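You operate a simulated robot arm through the tools that you are given. There is no shell and no other tool. Be economical: measure what you need, move in short steps, check, and stop when the job is done.

The job below is to be done with a simulated robot arm. You get a single attempt, and the scene is never put back.

Task
Put the refill bottle on top of the yellow soup bowl. Then open the short drawer, put the hot-water bottle in the inside of the short drawer, then shut the drawer. Then pull the long drawer open. The order counts. Set down upright: refill bottle, hot-water bottle.
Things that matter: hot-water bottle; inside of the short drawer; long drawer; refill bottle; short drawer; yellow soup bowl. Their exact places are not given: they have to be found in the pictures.

The check looks at the end state, three seconds after you hand in, the way a careful person would. Anything else that was tipped, shoved, dropped, spilled or broken makes it a failure.

Robot
A 7-joint arm with a vacuum gripper on a trunk, on a base that drives. Base frame: it is fixed to the floor where the robot stands at the start and does not move with it; the origin is under the middle of the robot, x ahead of it, y to its left, z up. Units: cm, degrees, N and s.
With the tool pointing down near the work surface it reaches from about 10 to 52 cm from the robot's upright axis, wherever it stands. Its first joint turns from -69.0 to 172.0 degrees. Places, roughly: hot-water bottle (10x10x19 cm) [180, 0, 60]; inside of the short drawer [120, 0, 10]; long drawer [190, -10, 10]; short drawer [120, -10, 10]; yellow soup bowl (16x12x6 cm) [130, 360, 80]. Payload 1.06 kg.
Tool frame: the origin (TCP) lies in the middle of the cups' lips, and z points out of the cups. The gripper has 1 cup of 2.4 cm across, covering 2.4 by 2.4 cm (tool x, y); the bellows give 0.8 cm. With the vacuum on, a cup seals on a smooth face that it is pressed against (1 to 4 N); it does not hold porous or soft things. The pull reaches 23 N.
Orientation is that of the tool frame in the base frame, as [roll, pitch, yaw] about the fixed x, y, z axes, in that order (R = Rz(yaw) Ry(pitch) Rx(roll)). With the cups facing straight down, the tool's x points along the base's -x, its y along +y and its z along -z.

Tools
- The arm moves only by the tool nudge_tool. Its argument "commands" is a list that holds one entry, the list of rows, each a list of 7 numbers: the shift along the tool's x, y, z in cm, then the turn, a rotation vector about the tool's x, y, z in degrees, then the vacuum: 1 switches it on, 0 off. In form: [[[tx, ty, tz, rx, ry, rz, valve], ...]]. A call has 1 to 8 rows; each row shifts and turns the commanded pose from where the row before left it, along the tool's axes as they then stand. Rows are played at 5 a second. More than 5 cm and 8.6 degrees between two rows, or a gripper value outside its range, and nothing of the call is played. Where a pose cannot be reached the arm comes as near as it can. A force on the tool above 40 N (or 10 N above the force at the start of the call, whichever is more), or a blocked arm, ends the call early, and 0.2 s more pass. The pull builds up within a second once a cup has sealed. Time passes only in rows, and 0.2 s behind the last, so rows that do not move give it time. It gives the time, the measured TCP pose, the force on the tool (base axes) and the pull of the vacuum at its end, in the units of the frame above (readings bear some noise), with the torque about the TCP (base axes, N m) and any sound that the robot's microphone picked up, and new pictures: "pictures" is both (left out), scene, wrist or none.
- Cameras (640 x 400 px; columns grow to the right, rows downward): "scene" is now at [14.99, 5.15, 124.87]; the picture's right is [0.56, -0.83, 0.00], its down [-0.38, -0.26, -0.89] and it looks along [0.74, 0.49, -0.46] (base axes); focal length 281 px, centre (320, 200). "wrist" rides on the gripper at [7.8, 1.9, -9.6] in the tool frame; the picture's right is [-0.24, 0.97, 0.00], its down [-0.71, -0.17, -0.69] and it looks along [-0.67, -0.16, 0.73] (tool axes); focal length 243 px, centre (320, 200).
- lift_body(by): slides the trunk up (or, below 0, down) by that many cm; the arm and the scene camera ride with it, the base frame stays. It gives what a move gives, with no picture.
- roll_base(legs): drives the robot by 1 to 6 legs, each [ahead, left, turn to the left] in cm, cm and degrees, along the robot's own axes; the way and the turn of a leg run together, so that a leg with both is an arc; at most 150 cm and 180 degrees a leg. The arm and the cameras ride along, it lands a little off, and it stops where it bumps. It gives what a move gives, and a new picture of the scene camera.
- head_to(pan, tilt): turns the head with the scene camera to pan (to the left, within 80 degrees either way) and tilt (down, from -29 to 69), counted from straight ahead of the robot. It gives what a move gives, and a new picture of the scene camera.
- pixel_to_xyz(camera, pixels): for up to 12 pixels [column, row] of the newest picture of that camera ("zoom" is the newest enlarged one), the place [x, y, z] in the base frame of the surface seen there, good to about 0.2 cm. The clock stands still meanwhile.
- enlarge(camera, box): a new picture of the part [left, top, right, bottom] of that camera's present view, enlarged. The clock stands still meanwhile.
- finish_job(): hands the job in; it is judged then, once.

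Go step by step. Measure first, check grasps and placings, and put right what went wrong. The budget is 110 turns and 260 pictures, counting those below and the enlarged ones. Unless the task says otherwise, let go and move clear before handing in, and close with one line.

The tools are called after "Request:" by a JSON object that holds its "method" and its "body". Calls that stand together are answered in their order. nudge_tool: Moves the arm, as the interface text tells. Its arguments: {"type":"object","properties":{"commands":{"type":"array"},"pictures":{"type":"string","enum":["both","scene","wrist","none"]}},"required":["commands"]} The other tools are called the same way: lift_body (by) slides the trunk up or down; roll_base (legs) drives the base; head_to (pan, tilt) turns the head that bears the scene camera; pixel_to_xyz (camera, pixels) gives the place of the surface under pixels of a picture; enlarge (camera, box) takes an enlarged picture of a part of a camera's view; finish_job () hands the job in.

At the start:

```text
time_s: 0.0
ee_pos: [24.85, 11.84, 112.87]
orientation: [179.9, 0.1, 179.9]
force: [-0.9, 0.9, 0.3]
ft_torque: [-0.02, 0.01, 0.03]
pull: 0.1
trunk travel left (down, up): [-40.0, 9.2]
robot x, y, heading: [0.12, 0.09, 0.2]
head pan, tilt: [33.8, 27.5]
```

scene: 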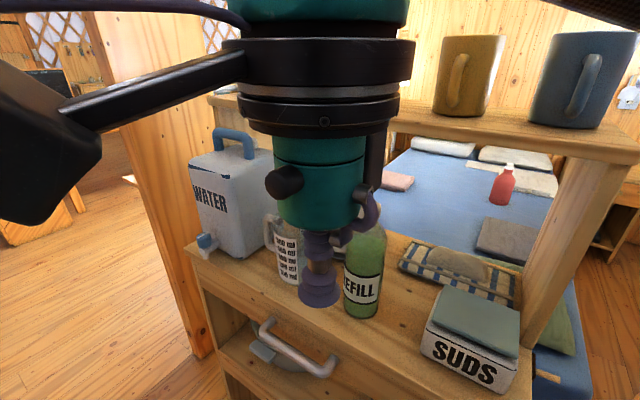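
wrist: 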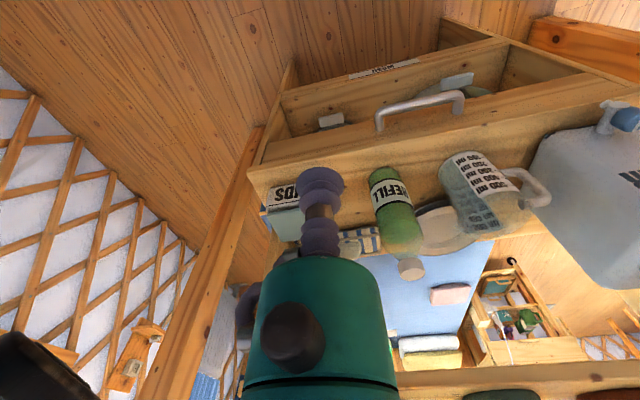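

The green REFILL bottle stands at about (365,270) on the near cabinet, and a red bottle lies on the bed at (502,185). I'll measure the bottle and look around.

Request:
{"method": "pixel_to_xyz", "body": {"camera": "scene", "pixels": [[366, 210], [362, 290], [502, 185], [470, 360], [300, 350], [285, 250], [240, 210], [215, 310], [460, 270], [505, 170]]}}

Request:
{"method": "head_to", "body": {"pan": 0, "tilt": 25}}

```text
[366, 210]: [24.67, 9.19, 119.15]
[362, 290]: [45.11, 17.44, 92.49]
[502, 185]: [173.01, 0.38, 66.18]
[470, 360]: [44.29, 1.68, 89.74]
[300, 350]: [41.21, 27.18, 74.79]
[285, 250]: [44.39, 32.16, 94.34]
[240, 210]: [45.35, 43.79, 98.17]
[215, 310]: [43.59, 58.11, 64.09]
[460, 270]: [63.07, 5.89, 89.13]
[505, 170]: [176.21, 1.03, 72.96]
```

```text
time_s: 1.0
ee_pos: [24.94, 11.77, 112.72]
orientation: [-180.0, -0.1, 180.0]
force: [-0.7, 0.0, 0.8]
ft_torque: [0.06, 0.01, 0.02]
pull: 0.2
trunk travel left (down, up): [-40.0, 9.2]
robot x, y, heading: [-0.25, -0.06, -0.2]
head pan, tilt: [0.0, 25.0]
```

scene: 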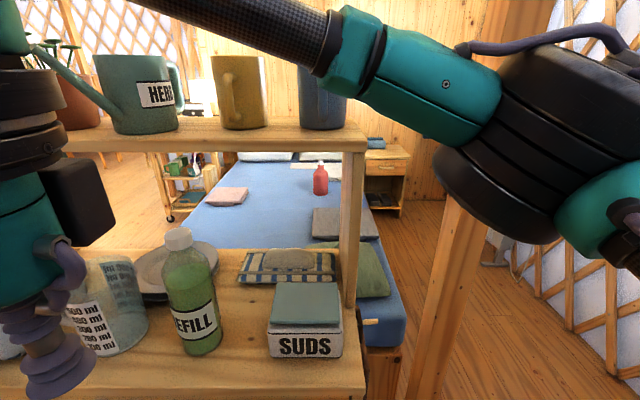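

The red bottle at (320,180) on the bed is probably the hot-water bottle. I'll look at the other directions.

Request:
{"method": "enlarge", "body": {"camera": "scene", "box": [150, 140, 450, 400]}}

Request:
{"method": "pixel_to_xyz", "body": {"camera": "scene", "pixels": [[178, 235], [190, 275], [195, 345], [215, 330], [320, 167], [320, 190], [300, 350], [390, 340], [380, 355], [404, 280], [290, 330], [370, 322]]}}

Request:
{"method": "head_to", "body": {"pan": 75, "tilt": 15}}

Request:
{"method": "head_to", "body": {"pan": -50, "tilt": 25}}

```text
1.54 times, centred on (300, 270) of scene
```

zoom: 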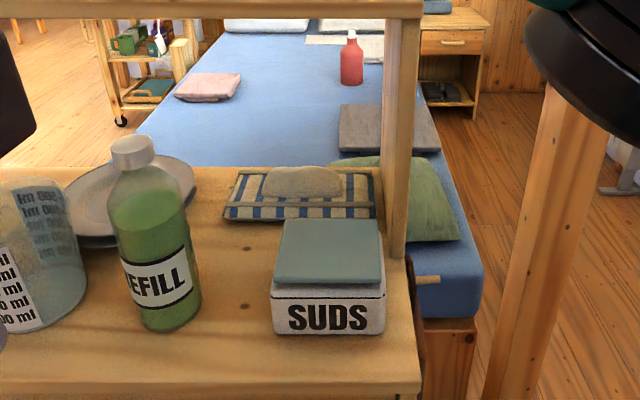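

```text
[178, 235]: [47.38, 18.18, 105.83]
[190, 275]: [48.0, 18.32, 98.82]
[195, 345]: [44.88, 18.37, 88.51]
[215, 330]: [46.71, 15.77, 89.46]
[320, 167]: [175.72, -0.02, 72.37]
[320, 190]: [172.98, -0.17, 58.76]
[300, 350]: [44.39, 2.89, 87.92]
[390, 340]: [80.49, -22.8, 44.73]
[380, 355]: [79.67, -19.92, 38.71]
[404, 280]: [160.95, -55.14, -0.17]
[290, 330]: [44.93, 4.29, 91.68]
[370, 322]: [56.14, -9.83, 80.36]
```

```text
time_s: 2.5
ee_pos: [24.97, 11.78, 112.71]
orientation: [-179.9, 0.0, 179.9]
force: [0.2, -0.4, -0.8]
ft_torque: [0.01, 0.01, 0.0]
pull: 0.1
trunk travel left (down, up): [-40.0, 9.2]
robot x, y, heading: [-0.13, 0.06, -0.4]
head pan, tilt: [75.0, 15.0]
```

scene: 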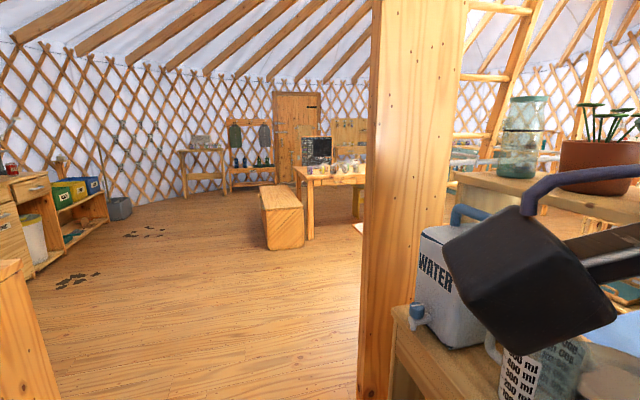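

```text
time_s: 4.5
ee_pos: [24.9, 11.72, 112.76]
orientation: [180.0, 0.1, -180.0]
force: [0.7, -0.6, 0.0]
ft_torque: [-0.03, 0.02, 0.02]
pull: 0.1
trunk travel left (down, up): [-40.0, 9.2]
robot x, y, heading: [0.01, -0.09, 0.2]
head pan, tilt: [-50.0, 25.0]
```

scene: 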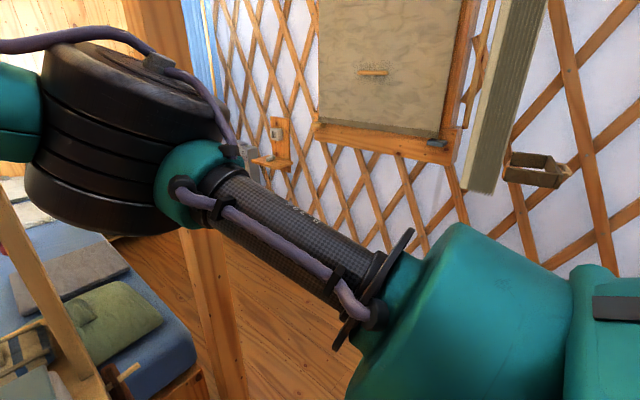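

The bowl table is probably the one seen around (335,175) at pan 75. I'll turn back and measure it enlarged.

Request:
{"method": "head_to", "body": {"pan": 72, "tilt": 10}}

Request:
{"method": "enlarge", "body": {"camera": "scene", "box": [240, 100, 400, 200]}}

Request:
{"method": "pixel_to_xyz", "body": {"camera": "zoom", "pixels": [[320, 200], [200, 200], [250, 220], [300, 220], [350, 200], [400, 200], [450, 200], [200, 300], [150, 350], [400, 300]]}}

```text
time_s: 6.5
ee_pos: [24.9, 11.7, 112.85]
orientation: [180.0, 0.1, 180.0]
force: [-0.4, 0.2, -0.3]
ft_torque: [0.03, -0.01, 0.02]
pull: 0.0
trunk travel left (down, up): [-40.0, 9.2]
robot x, y, heading: [-0.35, -0.14, -0.1]
head pan, tilt: [72.0, 10.0]
```

scene: 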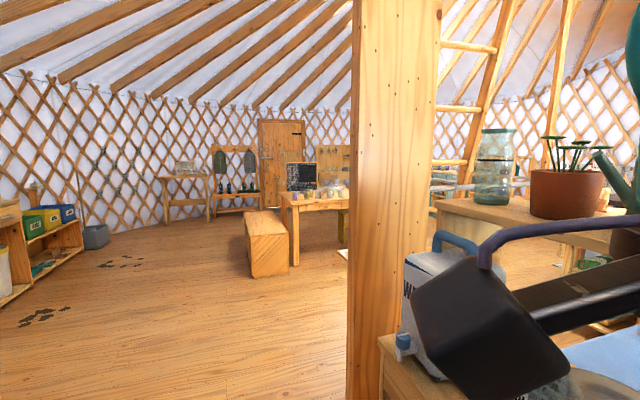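

```text
4.00 times, centred on (320, 150) of scene
```

zoom: 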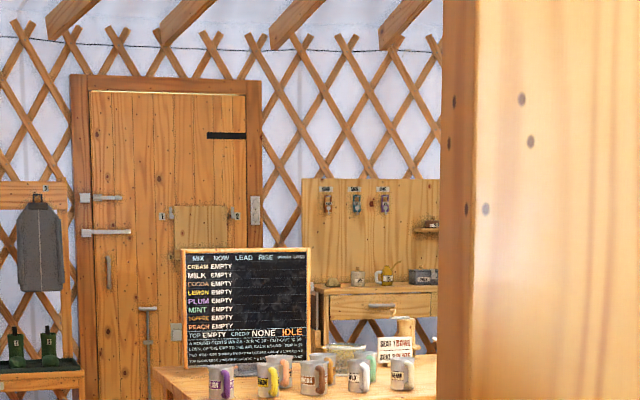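

```text
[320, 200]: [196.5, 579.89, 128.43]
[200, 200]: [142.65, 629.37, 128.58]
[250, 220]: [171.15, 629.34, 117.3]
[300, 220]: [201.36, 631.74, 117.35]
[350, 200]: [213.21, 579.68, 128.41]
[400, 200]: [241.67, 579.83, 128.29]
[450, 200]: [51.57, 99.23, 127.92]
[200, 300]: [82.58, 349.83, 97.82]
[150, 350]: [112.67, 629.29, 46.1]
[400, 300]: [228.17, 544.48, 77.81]
```

The table is near (80–150, 350). First the refill bottle: I'll point the head at it and measure the cap and shelf.

Request:
{"method": "head_to", "body": {"pan": 10, "tilt": 25}}

Request:
{"method": "enlarge", "body": {"camera": "scene", "box": [180, 180, 340, 280]}}

```text
time_s: 7.8
ee_pos: [24.93, 11.94, 112.83]
orientation: [-180.0, 0.0, 180.0]
force: [0.0, 0.3, 0.9]
ft_torque: [-0.03, 0.01, -0.02]
pull: 0.1
trunk travel left (down, up): [-40.0, 9.2]
robot x, y, heading: [-0.39, -0.17, 0.0]
head pan, tilt: [10.0, 25.0]
```

scene: 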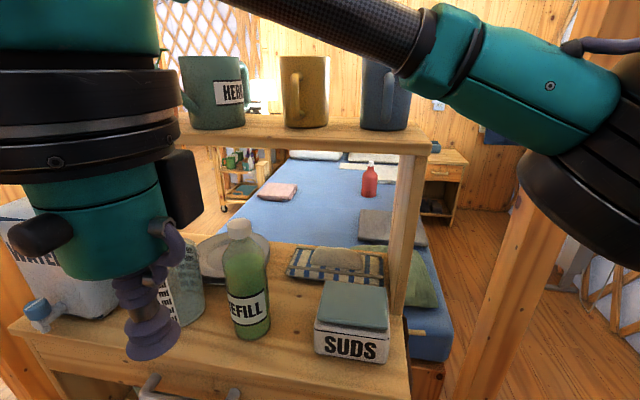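

```text
4.00 times, centred on (260, 230) of scene
```

zoom: 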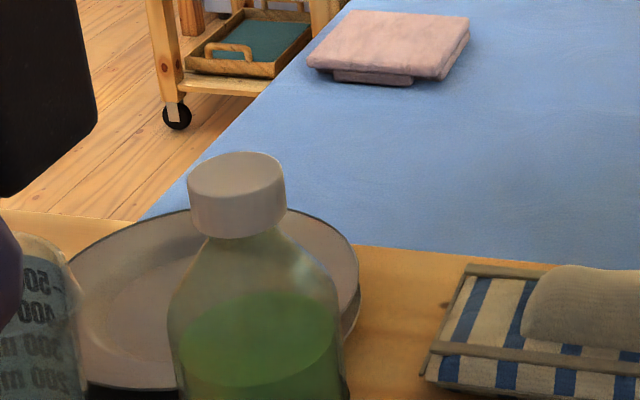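

Request:
{"method": "pixel_to_xyz", "body": {"camera": "zoom", "pixels": [[235, 165], [210, 165], [265, 165], [236, 178], [236, 156], [195, 180], [280, 180], [235, 210]]}}

Request:
{"method": "pixel_to_xyz", "body": {"camera": "scene", "pixels": [[240, 335], [300, 150], [300, 135], [410, 145], [280, 330], [240, 375], [190, 265], [100, 375]]}}

```text
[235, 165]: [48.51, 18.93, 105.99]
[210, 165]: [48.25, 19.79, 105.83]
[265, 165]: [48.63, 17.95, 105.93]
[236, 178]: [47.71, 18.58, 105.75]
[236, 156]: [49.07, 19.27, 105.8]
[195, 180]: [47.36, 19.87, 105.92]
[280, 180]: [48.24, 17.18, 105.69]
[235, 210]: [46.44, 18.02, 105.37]
```

```text
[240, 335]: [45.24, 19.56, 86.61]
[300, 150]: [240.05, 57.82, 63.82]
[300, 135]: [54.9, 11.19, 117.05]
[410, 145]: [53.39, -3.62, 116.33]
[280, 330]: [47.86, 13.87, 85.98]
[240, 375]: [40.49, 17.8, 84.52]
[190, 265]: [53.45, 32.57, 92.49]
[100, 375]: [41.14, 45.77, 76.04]
```

Cap top is near (48.1, 18.6, 105.9); the shelf front edge is at x≈53.5, z≈117. I'll measure the gripper's body width for clearance.

Request:
{"method": "pixel_to_xyz", "body": {"camera": "scene", "pixels": [[35, 200], [95, 200], [155, 205], [185, 200], [85, 270], [120, 280], [150, 325], [30, 235], [5, 130], [90, 140], [176, 140], [160, 245]]}}

Request:
{"method": "pixel_to_xyz", "body": {"camera": "wrist", "pixels": [[320, 320], [280, 280], [370, 280], [320, 360], [240, 350], [390, 350]]}}

```text
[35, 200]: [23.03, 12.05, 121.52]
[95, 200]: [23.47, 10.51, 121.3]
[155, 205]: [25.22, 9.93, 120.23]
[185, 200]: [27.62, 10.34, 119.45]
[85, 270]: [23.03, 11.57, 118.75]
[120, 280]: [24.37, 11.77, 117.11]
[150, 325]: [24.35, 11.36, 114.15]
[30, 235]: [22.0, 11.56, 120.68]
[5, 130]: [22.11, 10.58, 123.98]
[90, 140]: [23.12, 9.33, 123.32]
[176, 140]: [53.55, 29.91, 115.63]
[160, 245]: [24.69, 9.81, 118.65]
```

```text
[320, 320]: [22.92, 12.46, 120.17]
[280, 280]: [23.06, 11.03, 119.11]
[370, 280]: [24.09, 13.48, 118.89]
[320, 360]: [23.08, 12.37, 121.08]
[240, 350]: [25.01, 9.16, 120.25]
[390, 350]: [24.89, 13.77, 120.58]
```

The gripper is slim (radius ~2–3 cm, box to +3.5 in x), so a vertical grasp on the cap clears the shelf. I move above the cap.

Request:
{"method": "nudge_tool", "body": {"commands": [[[-3.8, 1.1, 0, 0, 0, 0, 0], [-3.8, 1.1, 0, 0, 0, 0, 0], [-3.8, 1.1, 0.5, 0, 0, 0, 0], [-3.8, 1.1, 0.5, 0, 0, 0, 0], [-3.9, 1.1, 0.5, 0, 0, 0, 0], [-3.9, 1.2, 0.5, 0, 0, 0, 0], [0, 0, 0, 0, 0, 0, 0]]]}}

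```text
time_s: 9.4
ee_pos: [46.14, 16.89, 110.58]
orientation: [-179.7, -0.2, -179.6]
force: [-0.2, -0.1, -0.3]
ft_torque: [0.0, 0.05, 0.02]
pull: 0.1
out of reach, approached as far as the arm can: row 6
trunk travel left (down, up): [-40.0, 9.2]
robot x, y, heading: [0.04, -0.17, 0.1]
head pan, tilt: [10.0, 25.0]
```

scene: 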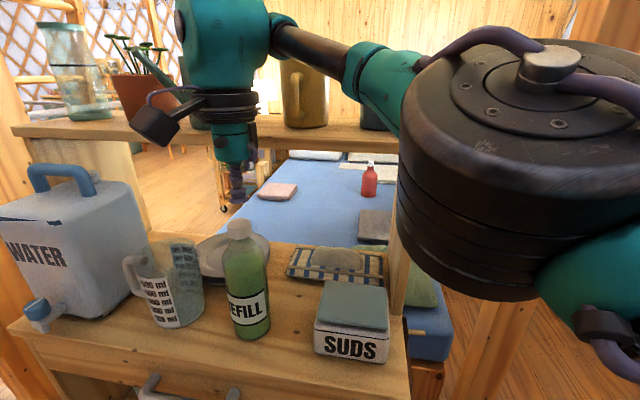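
wrist: 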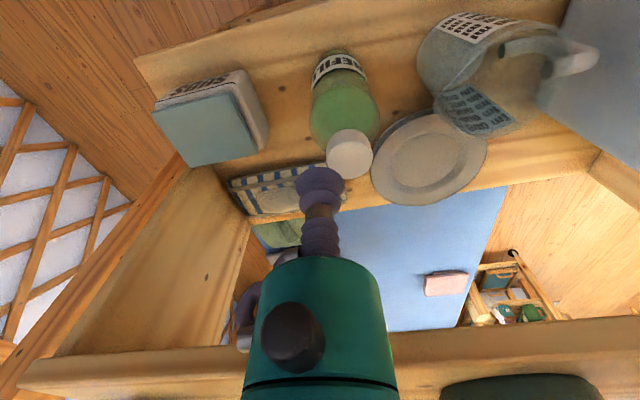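

The arm's reach ran out at x≈46, so I pull the arm back a little and drive the base 6 cm forward.

Request:
{"method": "nudge_tool", "body": {"commands": [[[4, 0, 0, 0, 0, 0, 0], [3, 0, 0, 0, 0, 0, 0], [0, 0, 0, 0, 0, 0, 0]]], "pictures": "none"}}

Request:
{"method": "roll_base", "body": {"legs": [[6, 3, 0]]}}

```text
time_s: 10.2
ee_pos: [38.93, 17.05, 110.53]
orientation: [-179.9, 0.0, 179.9]
force: [0.6, -0.8, -0.1]
ft_torque: [-0.01, 0.0, -0.02]
pull: 0.1
trunk travel left (down, up): [-40.0, 9.2]
robot x, y, heading: [0.09, -0.5, -0.1]
head pan, tilt: [10.0, 25.0]
```

```text
time_s: 11.2
ee_pos: [45.12, 20.05, 110.61]
orientation: [-180.0, 0.0, -180.0]
force: [0.6, 0.0, -0.4]
ft_torque: [-0.01, 0.07, -0.01]
pull: 0.1
trunk travel left (down, up): [-40.0, 9.2]
robot x, y, heading: [6.19, 3.05, -0.0]
head pan, tilt: [10.0, 25.0]
```

scene: 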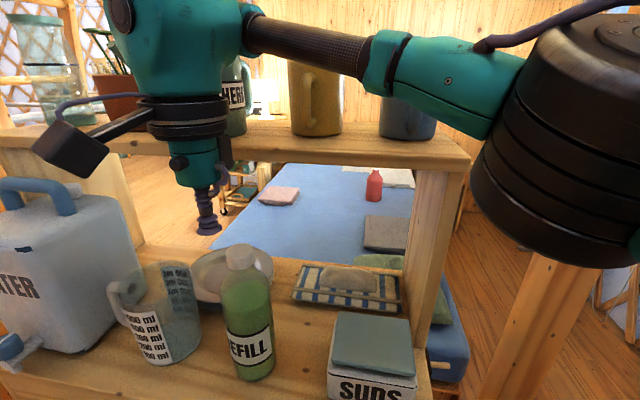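

I re-measure the cap, the shelf mugs and the wrist joint near the shelf.

Request:
{"method": "pixel_to_xyz", "body": {"camera": "scene", "pixels": [[238, 250], [238, 246], [238, 262], [236, 100], [315, 90], [312, 130], [200, 30], [130, 40], [235, 30], [225, 115], [150, 100], [240, 128]]}}

Request:
{"method": "enlarge", "body": {"camera": "scene", "box": [170, 220, 330, 320]}}

Request:
{"method": "pixel_to_xyz", "body": {"camera": "zoom", "pixels": [[275, 115], [245, 115], [300, 115], [275, 103], [275, 130]]}}

```text
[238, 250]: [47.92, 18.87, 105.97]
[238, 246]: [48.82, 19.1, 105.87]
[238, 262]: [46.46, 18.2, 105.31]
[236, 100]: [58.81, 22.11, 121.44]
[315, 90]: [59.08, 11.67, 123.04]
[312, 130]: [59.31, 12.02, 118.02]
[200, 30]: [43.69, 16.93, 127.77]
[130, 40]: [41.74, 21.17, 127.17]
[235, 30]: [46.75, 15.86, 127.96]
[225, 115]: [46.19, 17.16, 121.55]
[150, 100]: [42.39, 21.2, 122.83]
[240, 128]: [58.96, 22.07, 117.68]
```

```text
4.00 times, centred on (250, 270) of scene
```

zoom: 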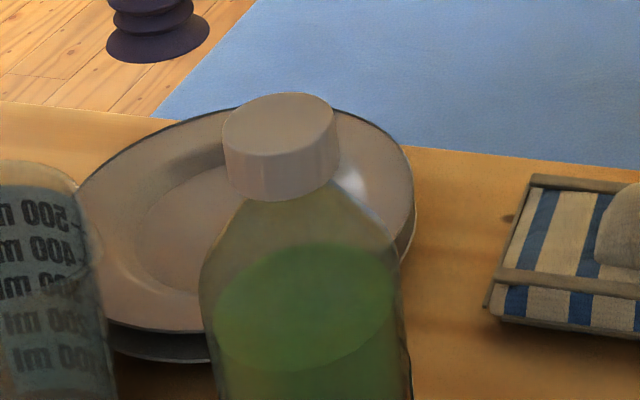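

```text
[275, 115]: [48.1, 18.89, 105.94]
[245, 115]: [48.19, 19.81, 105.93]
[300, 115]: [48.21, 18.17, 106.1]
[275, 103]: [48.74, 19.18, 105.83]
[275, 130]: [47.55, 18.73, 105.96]
```

The cap's centre is at (47.85, 18.7, 105.95) and the mugs stand well back at x≥58.8. I move over it and press down with vacuum on.

Request:
{"method": "nudge_tool", "body": {"commands": [[[-2.7, -1.35, 0, 0, 0, 0, 0], [0, 0, 2, 0, 0, 0, 0], [0, 0, 2, 0, 0, 0, 1], [0, 0, 0.6, 0, 0, 0, 1], [0, 0, 0.4, 0, 0, 0, 1], [0, 0, 0, 0, 0, 0, 1]]]}}

```text
time_s: 12.7
ee_pos: [47.56, 18.64, 105.71]
orientation: [179.9, 0.1, 180.0]
force: [1.9, 2.2, 17.5]
ft_torque: [0.02, -0.02, 0.03]
pull: 22.9
trunk travel left (down, up): [-40.0, 9.2]
robot x, y, heading: [5.61, 2.93, 0.1]
head pan, tilt: [10.0, 25.0]
```

scene: 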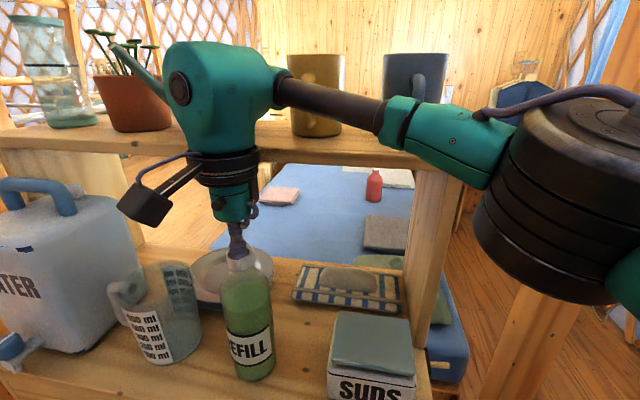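
wrist: 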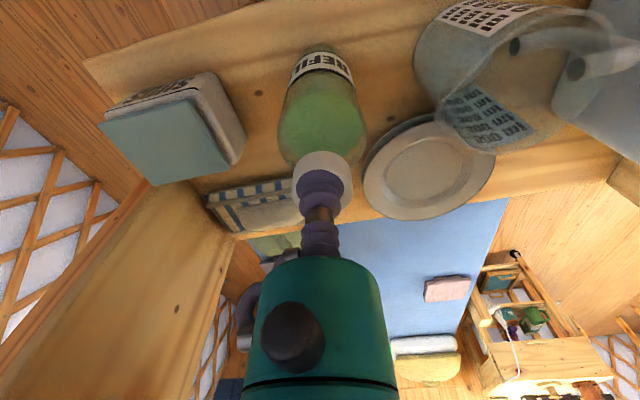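

Sealed with full pull (22.9 N). I lift 5 cm gently and then pull back toward the robot.

Request:
{"method": "nudge_tool", "body": {"commands": [[[0, 0, -1, 0, 0, 0, 1], [0, 0, -1.5, 0, 0, 0, 1], [0, 0, -1.5, 0, 0, 0, 1], [0, 0, -1.5, 0, 0, 0, 1], [1.5, 0, 0, 0, 0, 0, 1], [2.5, 0, 0, 0, 0, 0, 1], [2.5, 0, 0, 0, 0, 0, 1], [2, 0, 0, 0, 0, 0, 1]]]}}

```text
time_s: 14.4
ee_pos: [39.06, 18.56, 111.02]
orientation: [180.0, 0.1, -179.9]
force: [0.3, 0.1, -4.1]
ft_torque: [0.0, 0.03, -0.03]
pull: 22.9
trunk travel left (down, up): [-40.0, 9.2]
robot x, y, heading: [6.18, 2.82, 0.1]
head pan, tilt: [10.0, 25.0]
```

scene: 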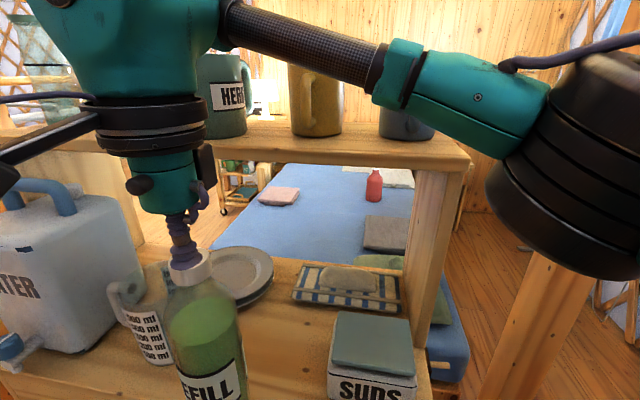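
wrist: 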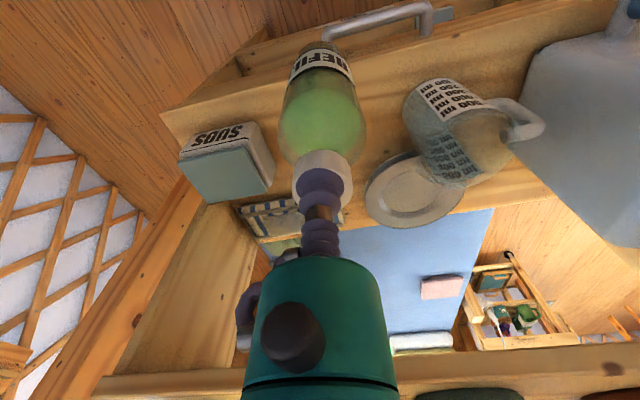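

The bottle hangs steady (~4 N). I pull it in close to the robot, then look left to plan the drive.

Request:
{"method": "nudge_tool", "body": {"commands": [[[3, 0, 0, 0, 0, 0, 1], [3.5, 0, 0, 0, 0, 0, 1], [3.5, 0, 0, 0, 0, 0, 1], [2, 0, 0, 0, 0, 0, 1], [0, 0, 0, 0, 0, 0, 1]]], "pictures": "none"}}

Request:
{"method": "head_to", "body": {"pan": 80, "tilt": 45}}

Request:
{"method": "head_to", "body": {"pan": -80, "tilt": 40}}

```text
time_s: 15.7
ee_pos: [27.14, 18.6, 111.16]
orientation: [179.9, 0.0, 180.0]
force: [-0.3, 0.5, -3.5]
ft_torque: [-0.01, 0.04, 0.0]
pull: 22.4
trunk travel left (down, up): [-40.0, 9.2]
robot x, y, heading: [6.04, 2.98, 0.1]
head pan, tilt: [10.0, 25.0]
```

```text
time_s: 17.1
ee_pos: [27.25, 18.56, 111.14]
orientation: [-180.0, 0.0, -180.0]
force: [0.3, -0.3, -3.7]
ft_torque: [-0.02, 0.04, 0.03]
pull: 22.6
trunk travel left (down, up): [-40.0, 9.2]
robot x, y, heading: [6.16, 3.07, -0.0]
head pan, tilt: [80.0, 45.0]
```

scene: 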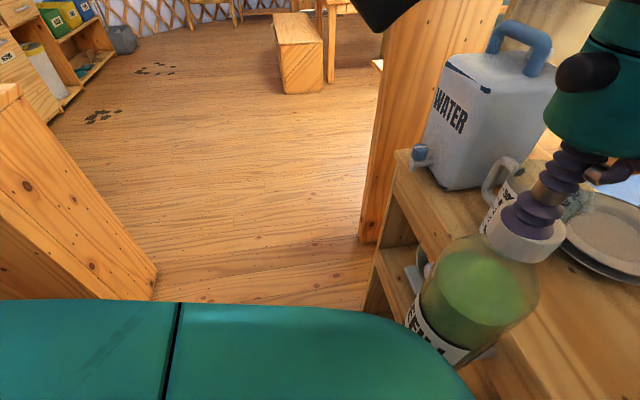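

```text
time_s: 19.5
ee_pos: [27.32, 18.5, 111.18]
orientation: [180.0, 0.0, 180.0]
force: [0.3, -0.1, -3.3]
ft_torque: [0.02, 0.07, 0.02]
pull: 23.3
trunk travel left (down, up): [-40.0, 9.2]
robot x, y, heading: [6.26, 2.97, -0.1]
head pan, tilt: [-80.0, 40.0]
```

scene: 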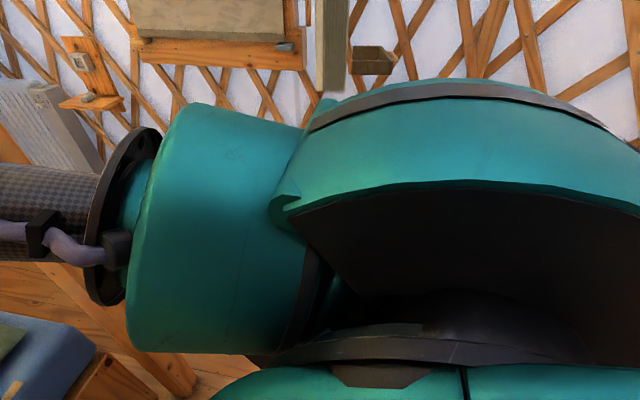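

There is a gap between a partition on the left rear and the thick post. I measure it.

Request:
{"method": "head_to", "body": {"pan": 80, "tilt": 40}}

Request:
{"method": "pixel_to_xyz", "body": {"camera": "scene", "pixels": [[155, 240], [100, 130], [10, 60], [20, 230], [365, 200], [370, 100], [300, 60], [280, 20], [330, 45], [200, 250], [380, 260], [330, 10]]}}

Request:
{"method": "enlarge", "body": {"camera": "scene", "box": [0, 0, 400, 300]}}

```text
time_s: 22.0
ee_pos: [27.22, 18.56, 111.22]
orientation: [180.0, 0.2, 180.0]
force: [0.0, -0.1, -3.8]
ft_torque: [-0.02, 0.05, 0.02]
pull: 22.6
trunk travel left (down, up): [-40.0, 9.2]
robot x, y, heading: [6.01, 2.7, -0.1]
head pan, tilt: [80.0, 40.0]
```

scene: 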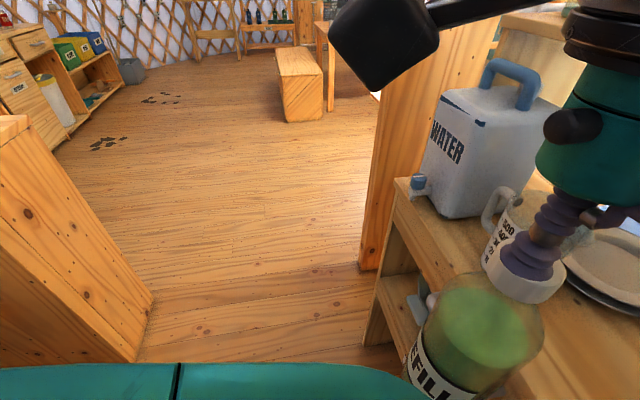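

```text
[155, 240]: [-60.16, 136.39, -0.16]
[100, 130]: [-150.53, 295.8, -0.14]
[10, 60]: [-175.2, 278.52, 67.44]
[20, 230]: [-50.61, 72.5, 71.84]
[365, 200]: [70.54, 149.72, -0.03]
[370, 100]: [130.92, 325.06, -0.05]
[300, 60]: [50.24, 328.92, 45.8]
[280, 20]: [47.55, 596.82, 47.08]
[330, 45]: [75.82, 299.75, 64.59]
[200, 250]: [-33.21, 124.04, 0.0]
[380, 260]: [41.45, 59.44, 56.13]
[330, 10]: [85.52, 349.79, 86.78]
```

```text
1.33 times, centred on (200, 150) of scene
```

zoom: 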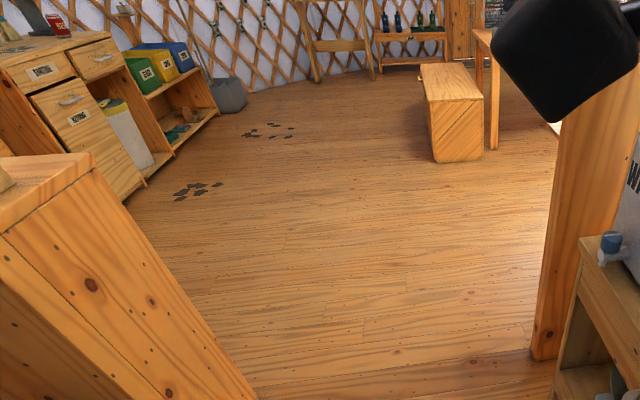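

I check the partition corner precisely before strafing through.

Request:
{"method": "pixel_to_xyz", "body": {"camera": "scene", "pixels": [[148, 300], [132, 355], [28, 120], [5, 130], [60, 320], [370, 255], [418, 185], [385, 330], [340, 30], [400, 10]]}}

```text
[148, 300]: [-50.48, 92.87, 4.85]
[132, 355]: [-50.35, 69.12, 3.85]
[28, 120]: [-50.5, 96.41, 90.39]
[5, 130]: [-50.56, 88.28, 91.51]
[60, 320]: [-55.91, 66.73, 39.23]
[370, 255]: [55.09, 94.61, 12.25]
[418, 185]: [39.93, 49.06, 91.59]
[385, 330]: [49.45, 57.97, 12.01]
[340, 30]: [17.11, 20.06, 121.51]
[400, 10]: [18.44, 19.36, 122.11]
```

Gap is from x=−50 to about +41, so I back up 8 cm and strafe left through it.

Request:
{"method": "roll_base", "body": {"legs": [[-8, 0, 0], [0, 145, 0]]}}

Request:
{"method": "head_to", "body": {"pan": 45, "tilt": 20}}

```text
time_s: 29.9
ee_pos: [18.57, 164.08, 111.19]
orientation: [180.0, 0.1, -179.5]
force: [0.5, 0.3, -4.3]
ft_torque: [-0.01, 0.03, 0.05]
pull: 23.6
trunk travel left (down, up): [-40.0, 9.2]
robot x, y, heading: [-2.34, 148.58, 0.4]
head pan, tilt: [80.0, 40.0]
```

scene: 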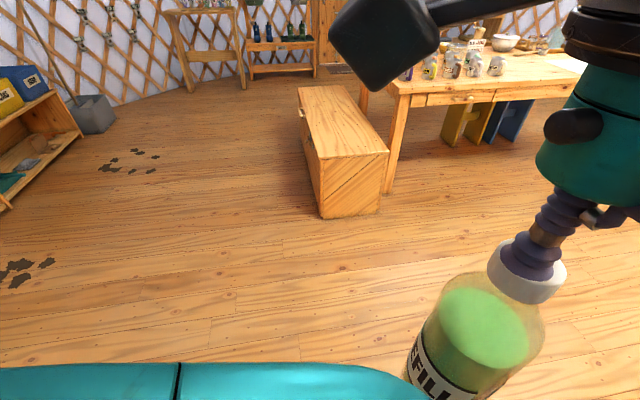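

```text
time_s: 30.9
ee_pos: [18.55, 164.17, 111.14]
orientation: [-179.9, 0.1, -179.4]
force: [0.6, -0.7, -3.9]
ft_torque: [0.02, 0.04, -0.01]
pull: 22.9
trunk travel left (down, up): [-40.0, 9.2]
robot x, y, heading: [-2.35, 148.13, 0.3]
head pan, tilt: [45.0, 20.0]
```

scene: 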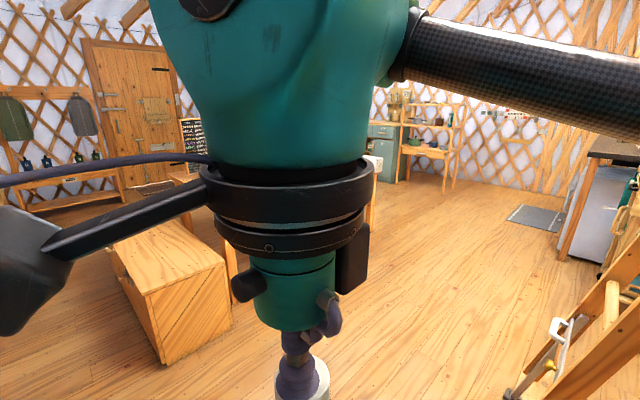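

Open floor here. I move a bit farther and turn left to face the table.

Request:
{"method": "roll_base", "body": {"legs": [[0, 20, 0], [0, 0, 70]]}}

Request:
{"method": "head_to", "body": {"pan": -20, "tilt": 20}}

```text
time_s: 35.5
ee_pos: [-10.58, 193.3, 111.12]
orientation: [180.0, 0.0, -109.2]
force: [0.3, 0.3, -3.5]
ft_torque: [-0.06, 0.03, -0.02]
pull: 23.3
trunk travel left (down, up): [-40.0, 9.2]
robot x, y, heading: [-2.64, 168.13, 70.6]
head pan, tilt: [45.0, 20.0]
```

scene: 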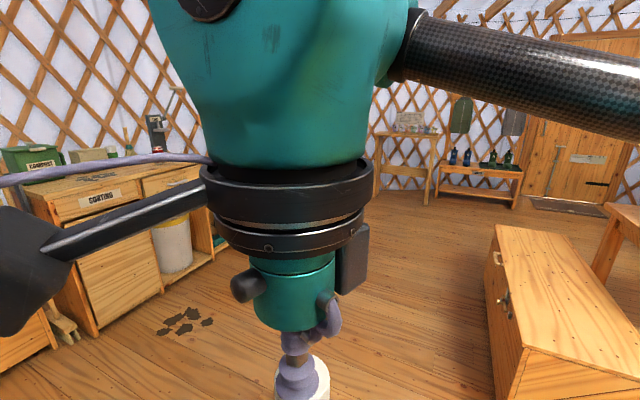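

```text
time_s: 36.9
ee_pos: [-10.62, 193.38, 111.18]
orientation: [-179.9, 0.0, -109.3]
force: [-0.3, -0.7, -4.5]
ft_torque: [-0.09, 0.05, 0.03]
pull: 23.2
trunk travel left (down, up): [-40.0, 9.2]
robot x, y, heading: [-2.44, 168.45, 70.7]
head pan, tilt: [-20.0, 20.0]
```

scene: 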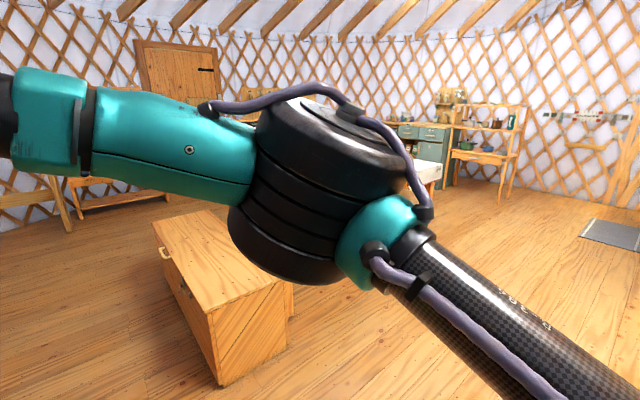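

The elbow hides the table. I turn back right by 50° and look with the head panned left.

Request:
{"method": "roll_base", "body": {"legs": [[0, 0, -55]]}}

Request:
{"method": "head_to", "body": {"pan": 48, "tilt": 15}}

Request:
{"method": "head_to", "body": {"pan": 62, "tilt": 18}}

```text
time_s: 39.7
ee_pos: [13.36, 188.98, 111.13]
orientation: [179.9, 0.0, -163.9]
force: [0.3, -0.3, -3.3]
ft_torque: [-0.03, 0.04, 0.0]
pull: 23.0
trunk travel left (down, up): [-40.0, 9.2]
robot x, y, heading: [-2.8, 168.32, 16.0]
head pan, tilt: [-20.0, 20.0]
```

scene: 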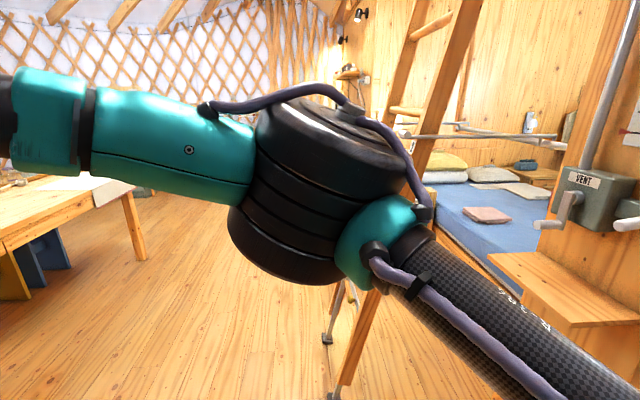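

```text
time_s: 41.1
ee_pos: [13.37, 188.97, 111.07]
orientation: [-179.9, 0.0, -163.9]
force: [-0.5, -1.0, -3.4]
ft_torque: [0.01, 0.03, 0.02]
pull: 22.7
trunk travel left (down, up): [-40.0, 9.2]
robot x, y, heading: [-2.59, 168.25, 16.1]
head pan, tilt: [48.0, 15.0]
```

scene: 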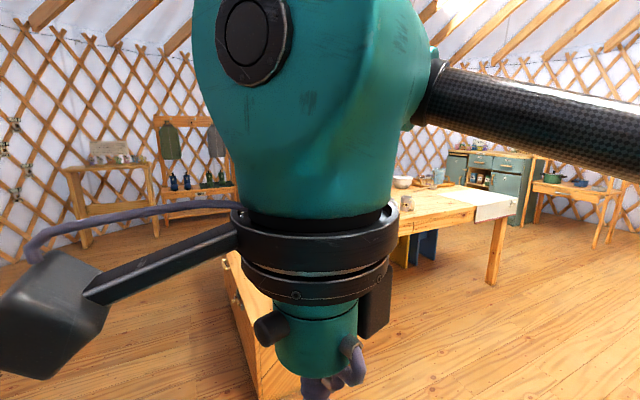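

```text
time_s: 41.9
ee_pos: [13.44, 188.98, 111.2]
orientation: [-180.0, -0.1, -163.9]
force: [-0.3, -0.1, -5.0]
ft_torque: [0.0, 0.08, -0.01]
pull: 23.4
trunk travel left (down, up): [-40.0, 9.2]
robot x, y, heading: [-2.5, 168.45, 16.2]
head pan, tilt: [62.0, 18.0]
```

scene: 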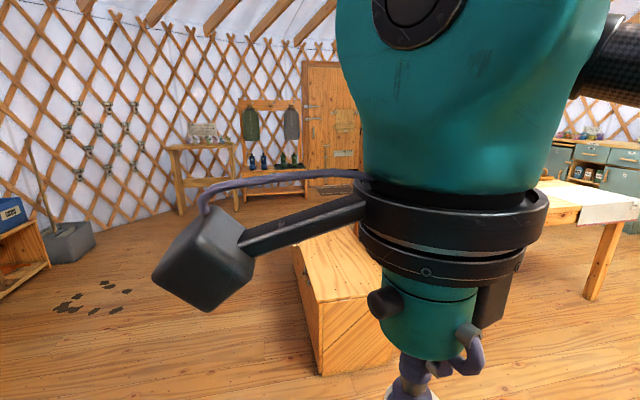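

I turn right so the table is left of the gripper in the view.

Request:
{"method": "roll_base", "body": {"legs": [[0, 0, -16], [50, 0, 0]]}}

Request:
{"method": "head_to", "body": {"pan": 80, "tilt": 25}}

Request:
{"method": "enlarge", "body": {"camera": "scene", "box": [300, 50, 620, 250]}}

```text
time_s: 45.7
ee_pos: [68.37, 184.0, 111.2]
orientation: [-180.0, 0.0, -179.9]
force: [-1.0, 0.8, -3.9]
ft_torque: [-0.03, 0.06, 0.0]
pull: 22.5
trunk travel left (down, up): [-40.0, 9.2]
robot x, y, heading: [47.13, 168.1, 0.2]
head pan, tilt: [62.0, 18.0]
```

scene: 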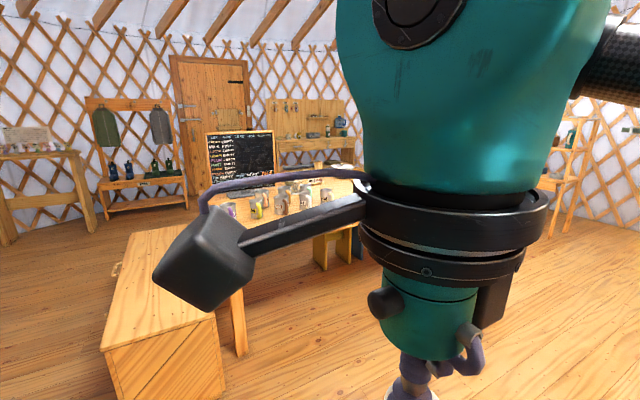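

```text
time_s: 46.5
ee_pos: [68.36, 184.02, 111.21]
orientation: [-180.0, 0.0, -179.8]
force: [0.7, 0.3, -4.0]
ft_torque: [0.0, 0.05, -0.03]
pull: 22.7
trunk travel left (down, up): [-40.0, 9.2]
robot x, y, heading: [47.06, 168.39, -0.1]
head pan, tilt: [80.0, 25.0]
```

scene: 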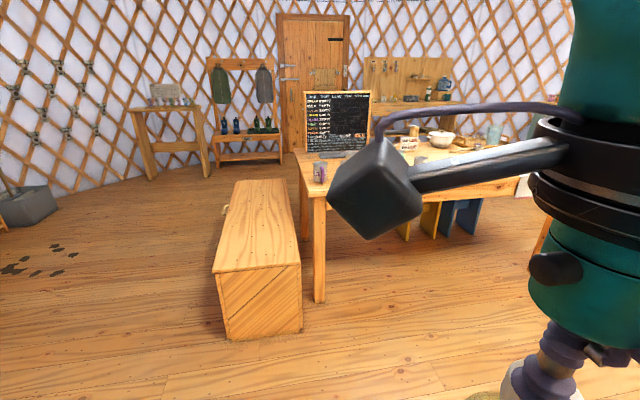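

```text
2.00 times, centred on (460, 150) of scene
```

zoom: 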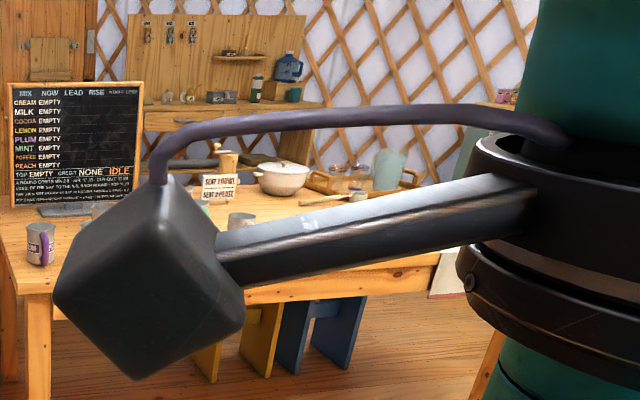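

The wrist-camera bracket hides the table; I drive east so the table lies to the robot's left rear side of the view.

Request:
{"method": "roll_base", "body": {"legs": [[80, 15, -15]]}}

Request:
{"method": "head_to", "body": {"pan": 80, "tilt": 32}}

Request:
{"method": "enlarge", "body": {"camera": "scene", "box": [100, 20, 420, 220]}}

```text
time_s: 49.1
ee_pos: [101.19, 186.13, 111.0]
orientation: [-179.9, 0.0, 172.7]
force: [-1.0, -0.1, -3.4]
ft_torque: [0.02, 0.08, -0.03]
pull: 22.8
trunk travel left (down, up): [-40.0, 9.2]
robot x, y, heading: [78.37, 173.51, -7.5]
head pan, tilt: [80.0, 25.0]
stopped in leg 1: the robot was blocked; the commanded pose is now the measured one
```

scene: 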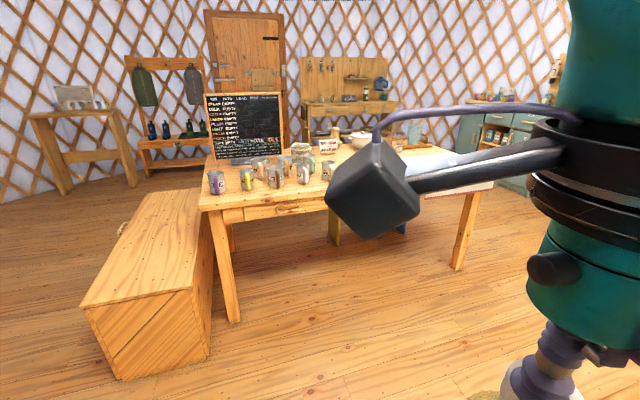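

```text
time_s: 49.8
ee_pos: [101.4, 186.16, 111.21]
orientation: [-180.0, 0.2, 172.7]
force: [0.3, 0.4, -4.0]
ft_torque: [0.02, 0.07, 0.04]
pull: 23.4
trunk travel left (down, up): [-40.0, 9.2]
robot x, y, heading: [77.94, 173.16, -7.6]
head pan, tilt: [80.0, 32.0]
```

scene: 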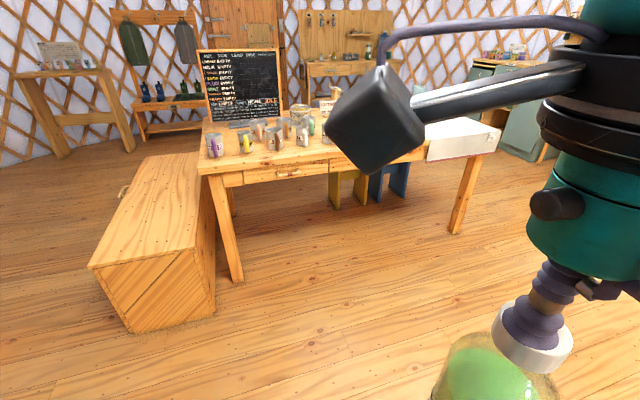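

```text
2.00 times, centred on (260, 120) of scene
```

zoom: 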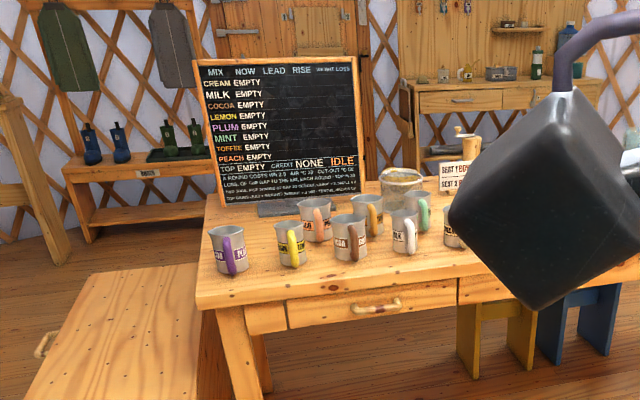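

The robot bumped something ahead; I look forward to see what, before moving further.

Request:
{"method": "head_to", "body": {"pan": -25, "tilt": 40}}

Request:
{"method": "head_to", "body": {"pan": 20, "tilt": 30}}

```text
time_s: 51.6
ee_pos: [101.19, 186.16, 111.08]
orientation: [-180.0, 0.1, 172.8]
force: [0.0, 0.2, -3.4]
ft_torque: [0.0, 0.07, -0.03]
pull: 22.9
trunk travel left (down, up): [-40.0, 9.2]
robot x, y, heading: [78.38, 173.18, -7.5]
head pan, tilt: [-25.0, 40.0]
```

scene: 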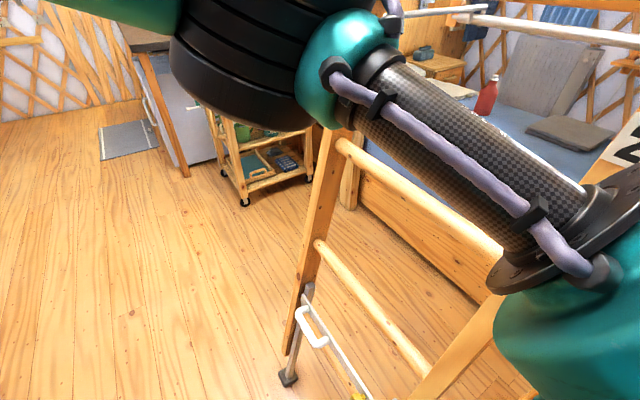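

```text
time_s: 52.8
ee_pos: [101.17, 186.13, 111.07]
orientation: [-180.0, 0.0, 172.7]
force: [-0.3, -0.6, -3.2]
ft_torque: [0.01, 0.04, -0.03]
pull: 22.8
trunk travel left (down, up): [-40.0, 9.2]
robot x, y, heading: [78.34, 173.65, -7.5]
head pan, tilt: [20.0, 30.0]
```

scene: 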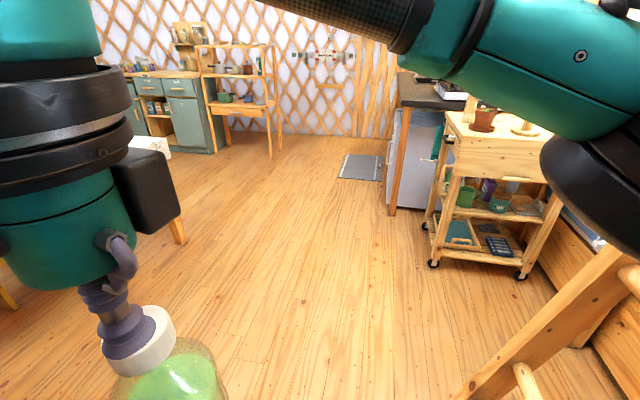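

It was the leaning ladder's side; I move left away from it and then ahead past the table's east half.

Request:
{"method": "roll_base", "body": {"legs": [[0, 35, 0], [60, 8, 0]]}}

Request:
{"method": "head_to", "body": {"pan": 80, "tilt": 30}}

Request:
{"method": "enlarge", "body": {"camera": "scene", "box": [0, 50, 360, 275]}}

```text
time_s: 58.0
ee_pos: [166.88, 220.59, 111.16]
orientation: [-180.0, 0.2, 173.0]
force: [0.4, -1.0, -3.8]
ft_torque: [0.01, 0.02, -0.02]
pull: 22.8
trunk travel left (down, up): [-40.0, 9.2]
robot x, y, heading: [143.98, 207.63, -7.3]
head pan, tilt: [20.0, 30.0]
```

scene: 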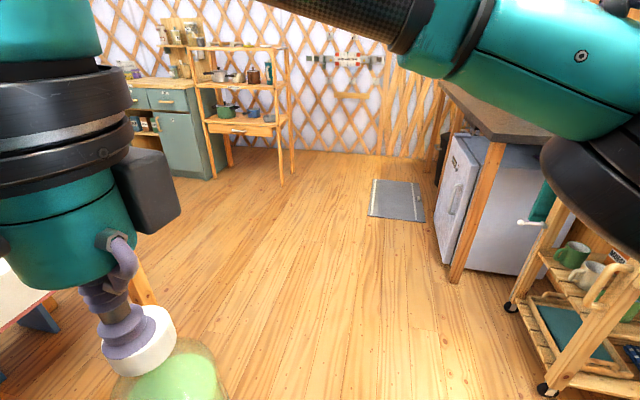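

```text
time_s: 59.4
ee_pos: [166.79, 220.62, 111.12]
orientation: [180.0, 0.0, 173.0]
force: [0.3, 0.4, -4.6]
ft_torque: [-0.01, 0.04, 0.01]
pull: 22.9
trunk travel left (down, up): [-40.0, 9.2]
robot x, y, heading: [143.79, 207.44, -7.4]
head pan, tilt: [80.0, 30.0]
```

scene: 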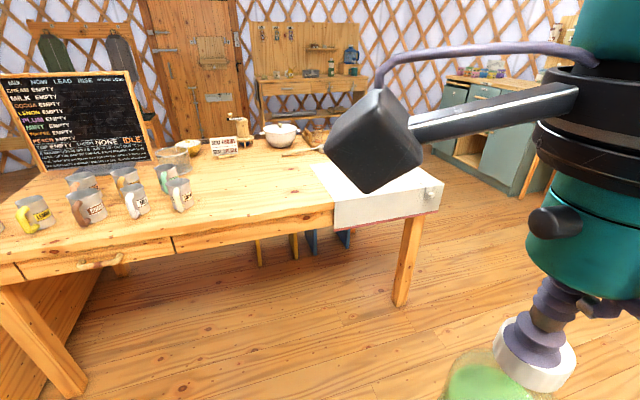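

```text
1.78 times, centred on (180, 162) of scene
```

zoom: 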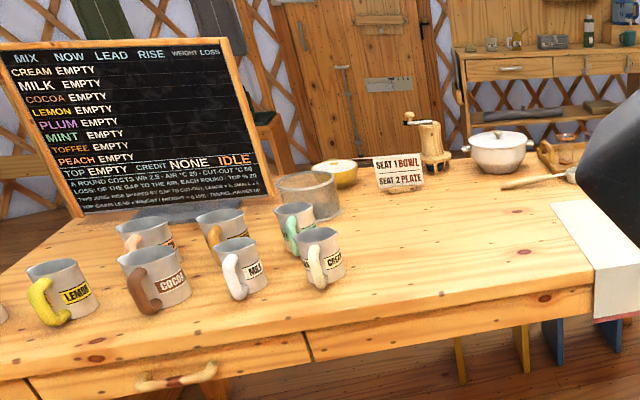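

The yellow soup bowl is at zoom (338,172), behind a glass tub and the seat card. I measure it and the table.

Request:
{"method": "enlarge", "body": {"camera": "scene", "box": [140, 110, 300, 210]}}

Request:
{"method": "pixel_to_xyz", "body": {"camera": "zoom", "pixels": [[200, 145], [200, 170], [170, 165], [235, 160], [205, 133], [330, 160], [120, 185], [380, 200], [390, 100], [570, 100], [470, 180], [250, 180]]}}

Request:
{"method": "pixel_to_xyz", "body": {"camera": "scene", "pixels": [[410, 225], [330, 215], [300, 135], [30, 280], [430, 180], [400, 290], [265, 140], [320, 150], [180, 210], [170, 240]]}}

```text
4.00 times, centred on (220, 160) of scene
```

zoom: 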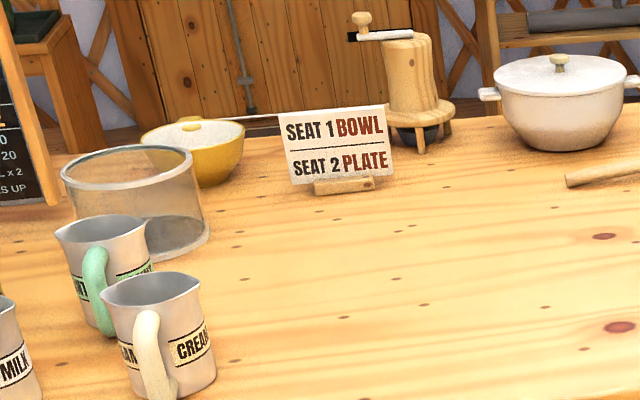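

```text
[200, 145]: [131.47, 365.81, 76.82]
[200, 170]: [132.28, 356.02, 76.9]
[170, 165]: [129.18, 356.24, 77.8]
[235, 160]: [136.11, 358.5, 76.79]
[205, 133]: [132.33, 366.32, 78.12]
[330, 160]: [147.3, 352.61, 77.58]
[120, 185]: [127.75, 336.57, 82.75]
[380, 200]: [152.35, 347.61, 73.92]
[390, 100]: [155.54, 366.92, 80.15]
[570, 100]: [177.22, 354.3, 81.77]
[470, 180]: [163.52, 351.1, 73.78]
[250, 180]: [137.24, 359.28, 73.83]
```

```text
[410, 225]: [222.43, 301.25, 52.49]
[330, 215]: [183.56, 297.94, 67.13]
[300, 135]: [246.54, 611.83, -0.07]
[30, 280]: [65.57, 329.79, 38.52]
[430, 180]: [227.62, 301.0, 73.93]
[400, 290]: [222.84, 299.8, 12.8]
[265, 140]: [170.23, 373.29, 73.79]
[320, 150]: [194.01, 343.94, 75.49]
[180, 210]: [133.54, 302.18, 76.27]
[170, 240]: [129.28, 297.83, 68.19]
```

The bowl sits at about (132, 362), near the table's north edge, so I should approach from the north. I measure obstacles on the east-side route.

Request:
{"method": "pixel_to_xyz", "body": {"camera": "scene", "pixels": [[345, 235], [320, 245], [293, 250], [262, 265], [465, 155], [510, 190], [450, 100], [300, 100], [500, 130], [500, 260]]}}

Request:
{"method": "head_to", "body": {"pan": 30, "tilt": 30}}

Request:
{"method": "pixel_to_xyz", "body": {"camera": "scene", "pixels": [[260, 200], [200, 180], [350, 180], [450, 220], [500, 250], [300, 150]]}}

```text
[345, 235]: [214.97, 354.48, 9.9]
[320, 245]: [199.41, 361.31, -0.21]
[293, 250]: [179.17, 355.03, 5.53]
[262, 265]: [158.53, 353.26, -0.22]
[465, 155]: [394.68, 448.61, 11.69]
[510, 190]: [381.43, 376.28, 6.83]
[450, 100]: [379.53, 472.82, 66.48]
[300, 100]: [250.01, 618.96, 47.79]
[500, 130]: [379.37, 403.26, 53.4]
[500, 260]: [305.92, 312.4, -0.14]
```

```text
time_s: 60.5
ee_pos: [166.87, 220.58, 111.18]
orientation: [180.0, 0.1, 173.0]
force: [0.8, 0.4, -4.2]
ft_torque: [0.01, 0.05, 0.0]
pull: 22.8
trunk travel left (down, up): [-40.0, 9.2]
robot x, y, heading: [143.59, 207.72, -7.4]
head pan, tilt: [30.0, 30.0]
```

scene: 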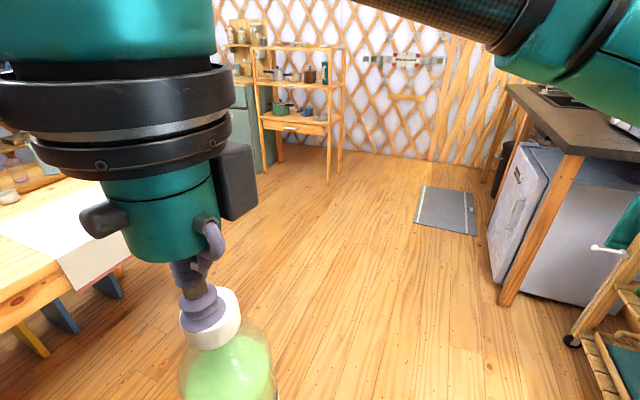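

```text
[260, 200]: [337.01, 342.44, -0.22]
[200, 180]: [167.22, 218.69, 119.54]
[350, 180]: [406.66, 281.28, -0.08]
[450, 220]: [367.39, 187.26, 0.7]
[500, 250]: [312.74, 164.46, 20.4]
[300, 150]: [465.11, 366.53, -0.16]
```

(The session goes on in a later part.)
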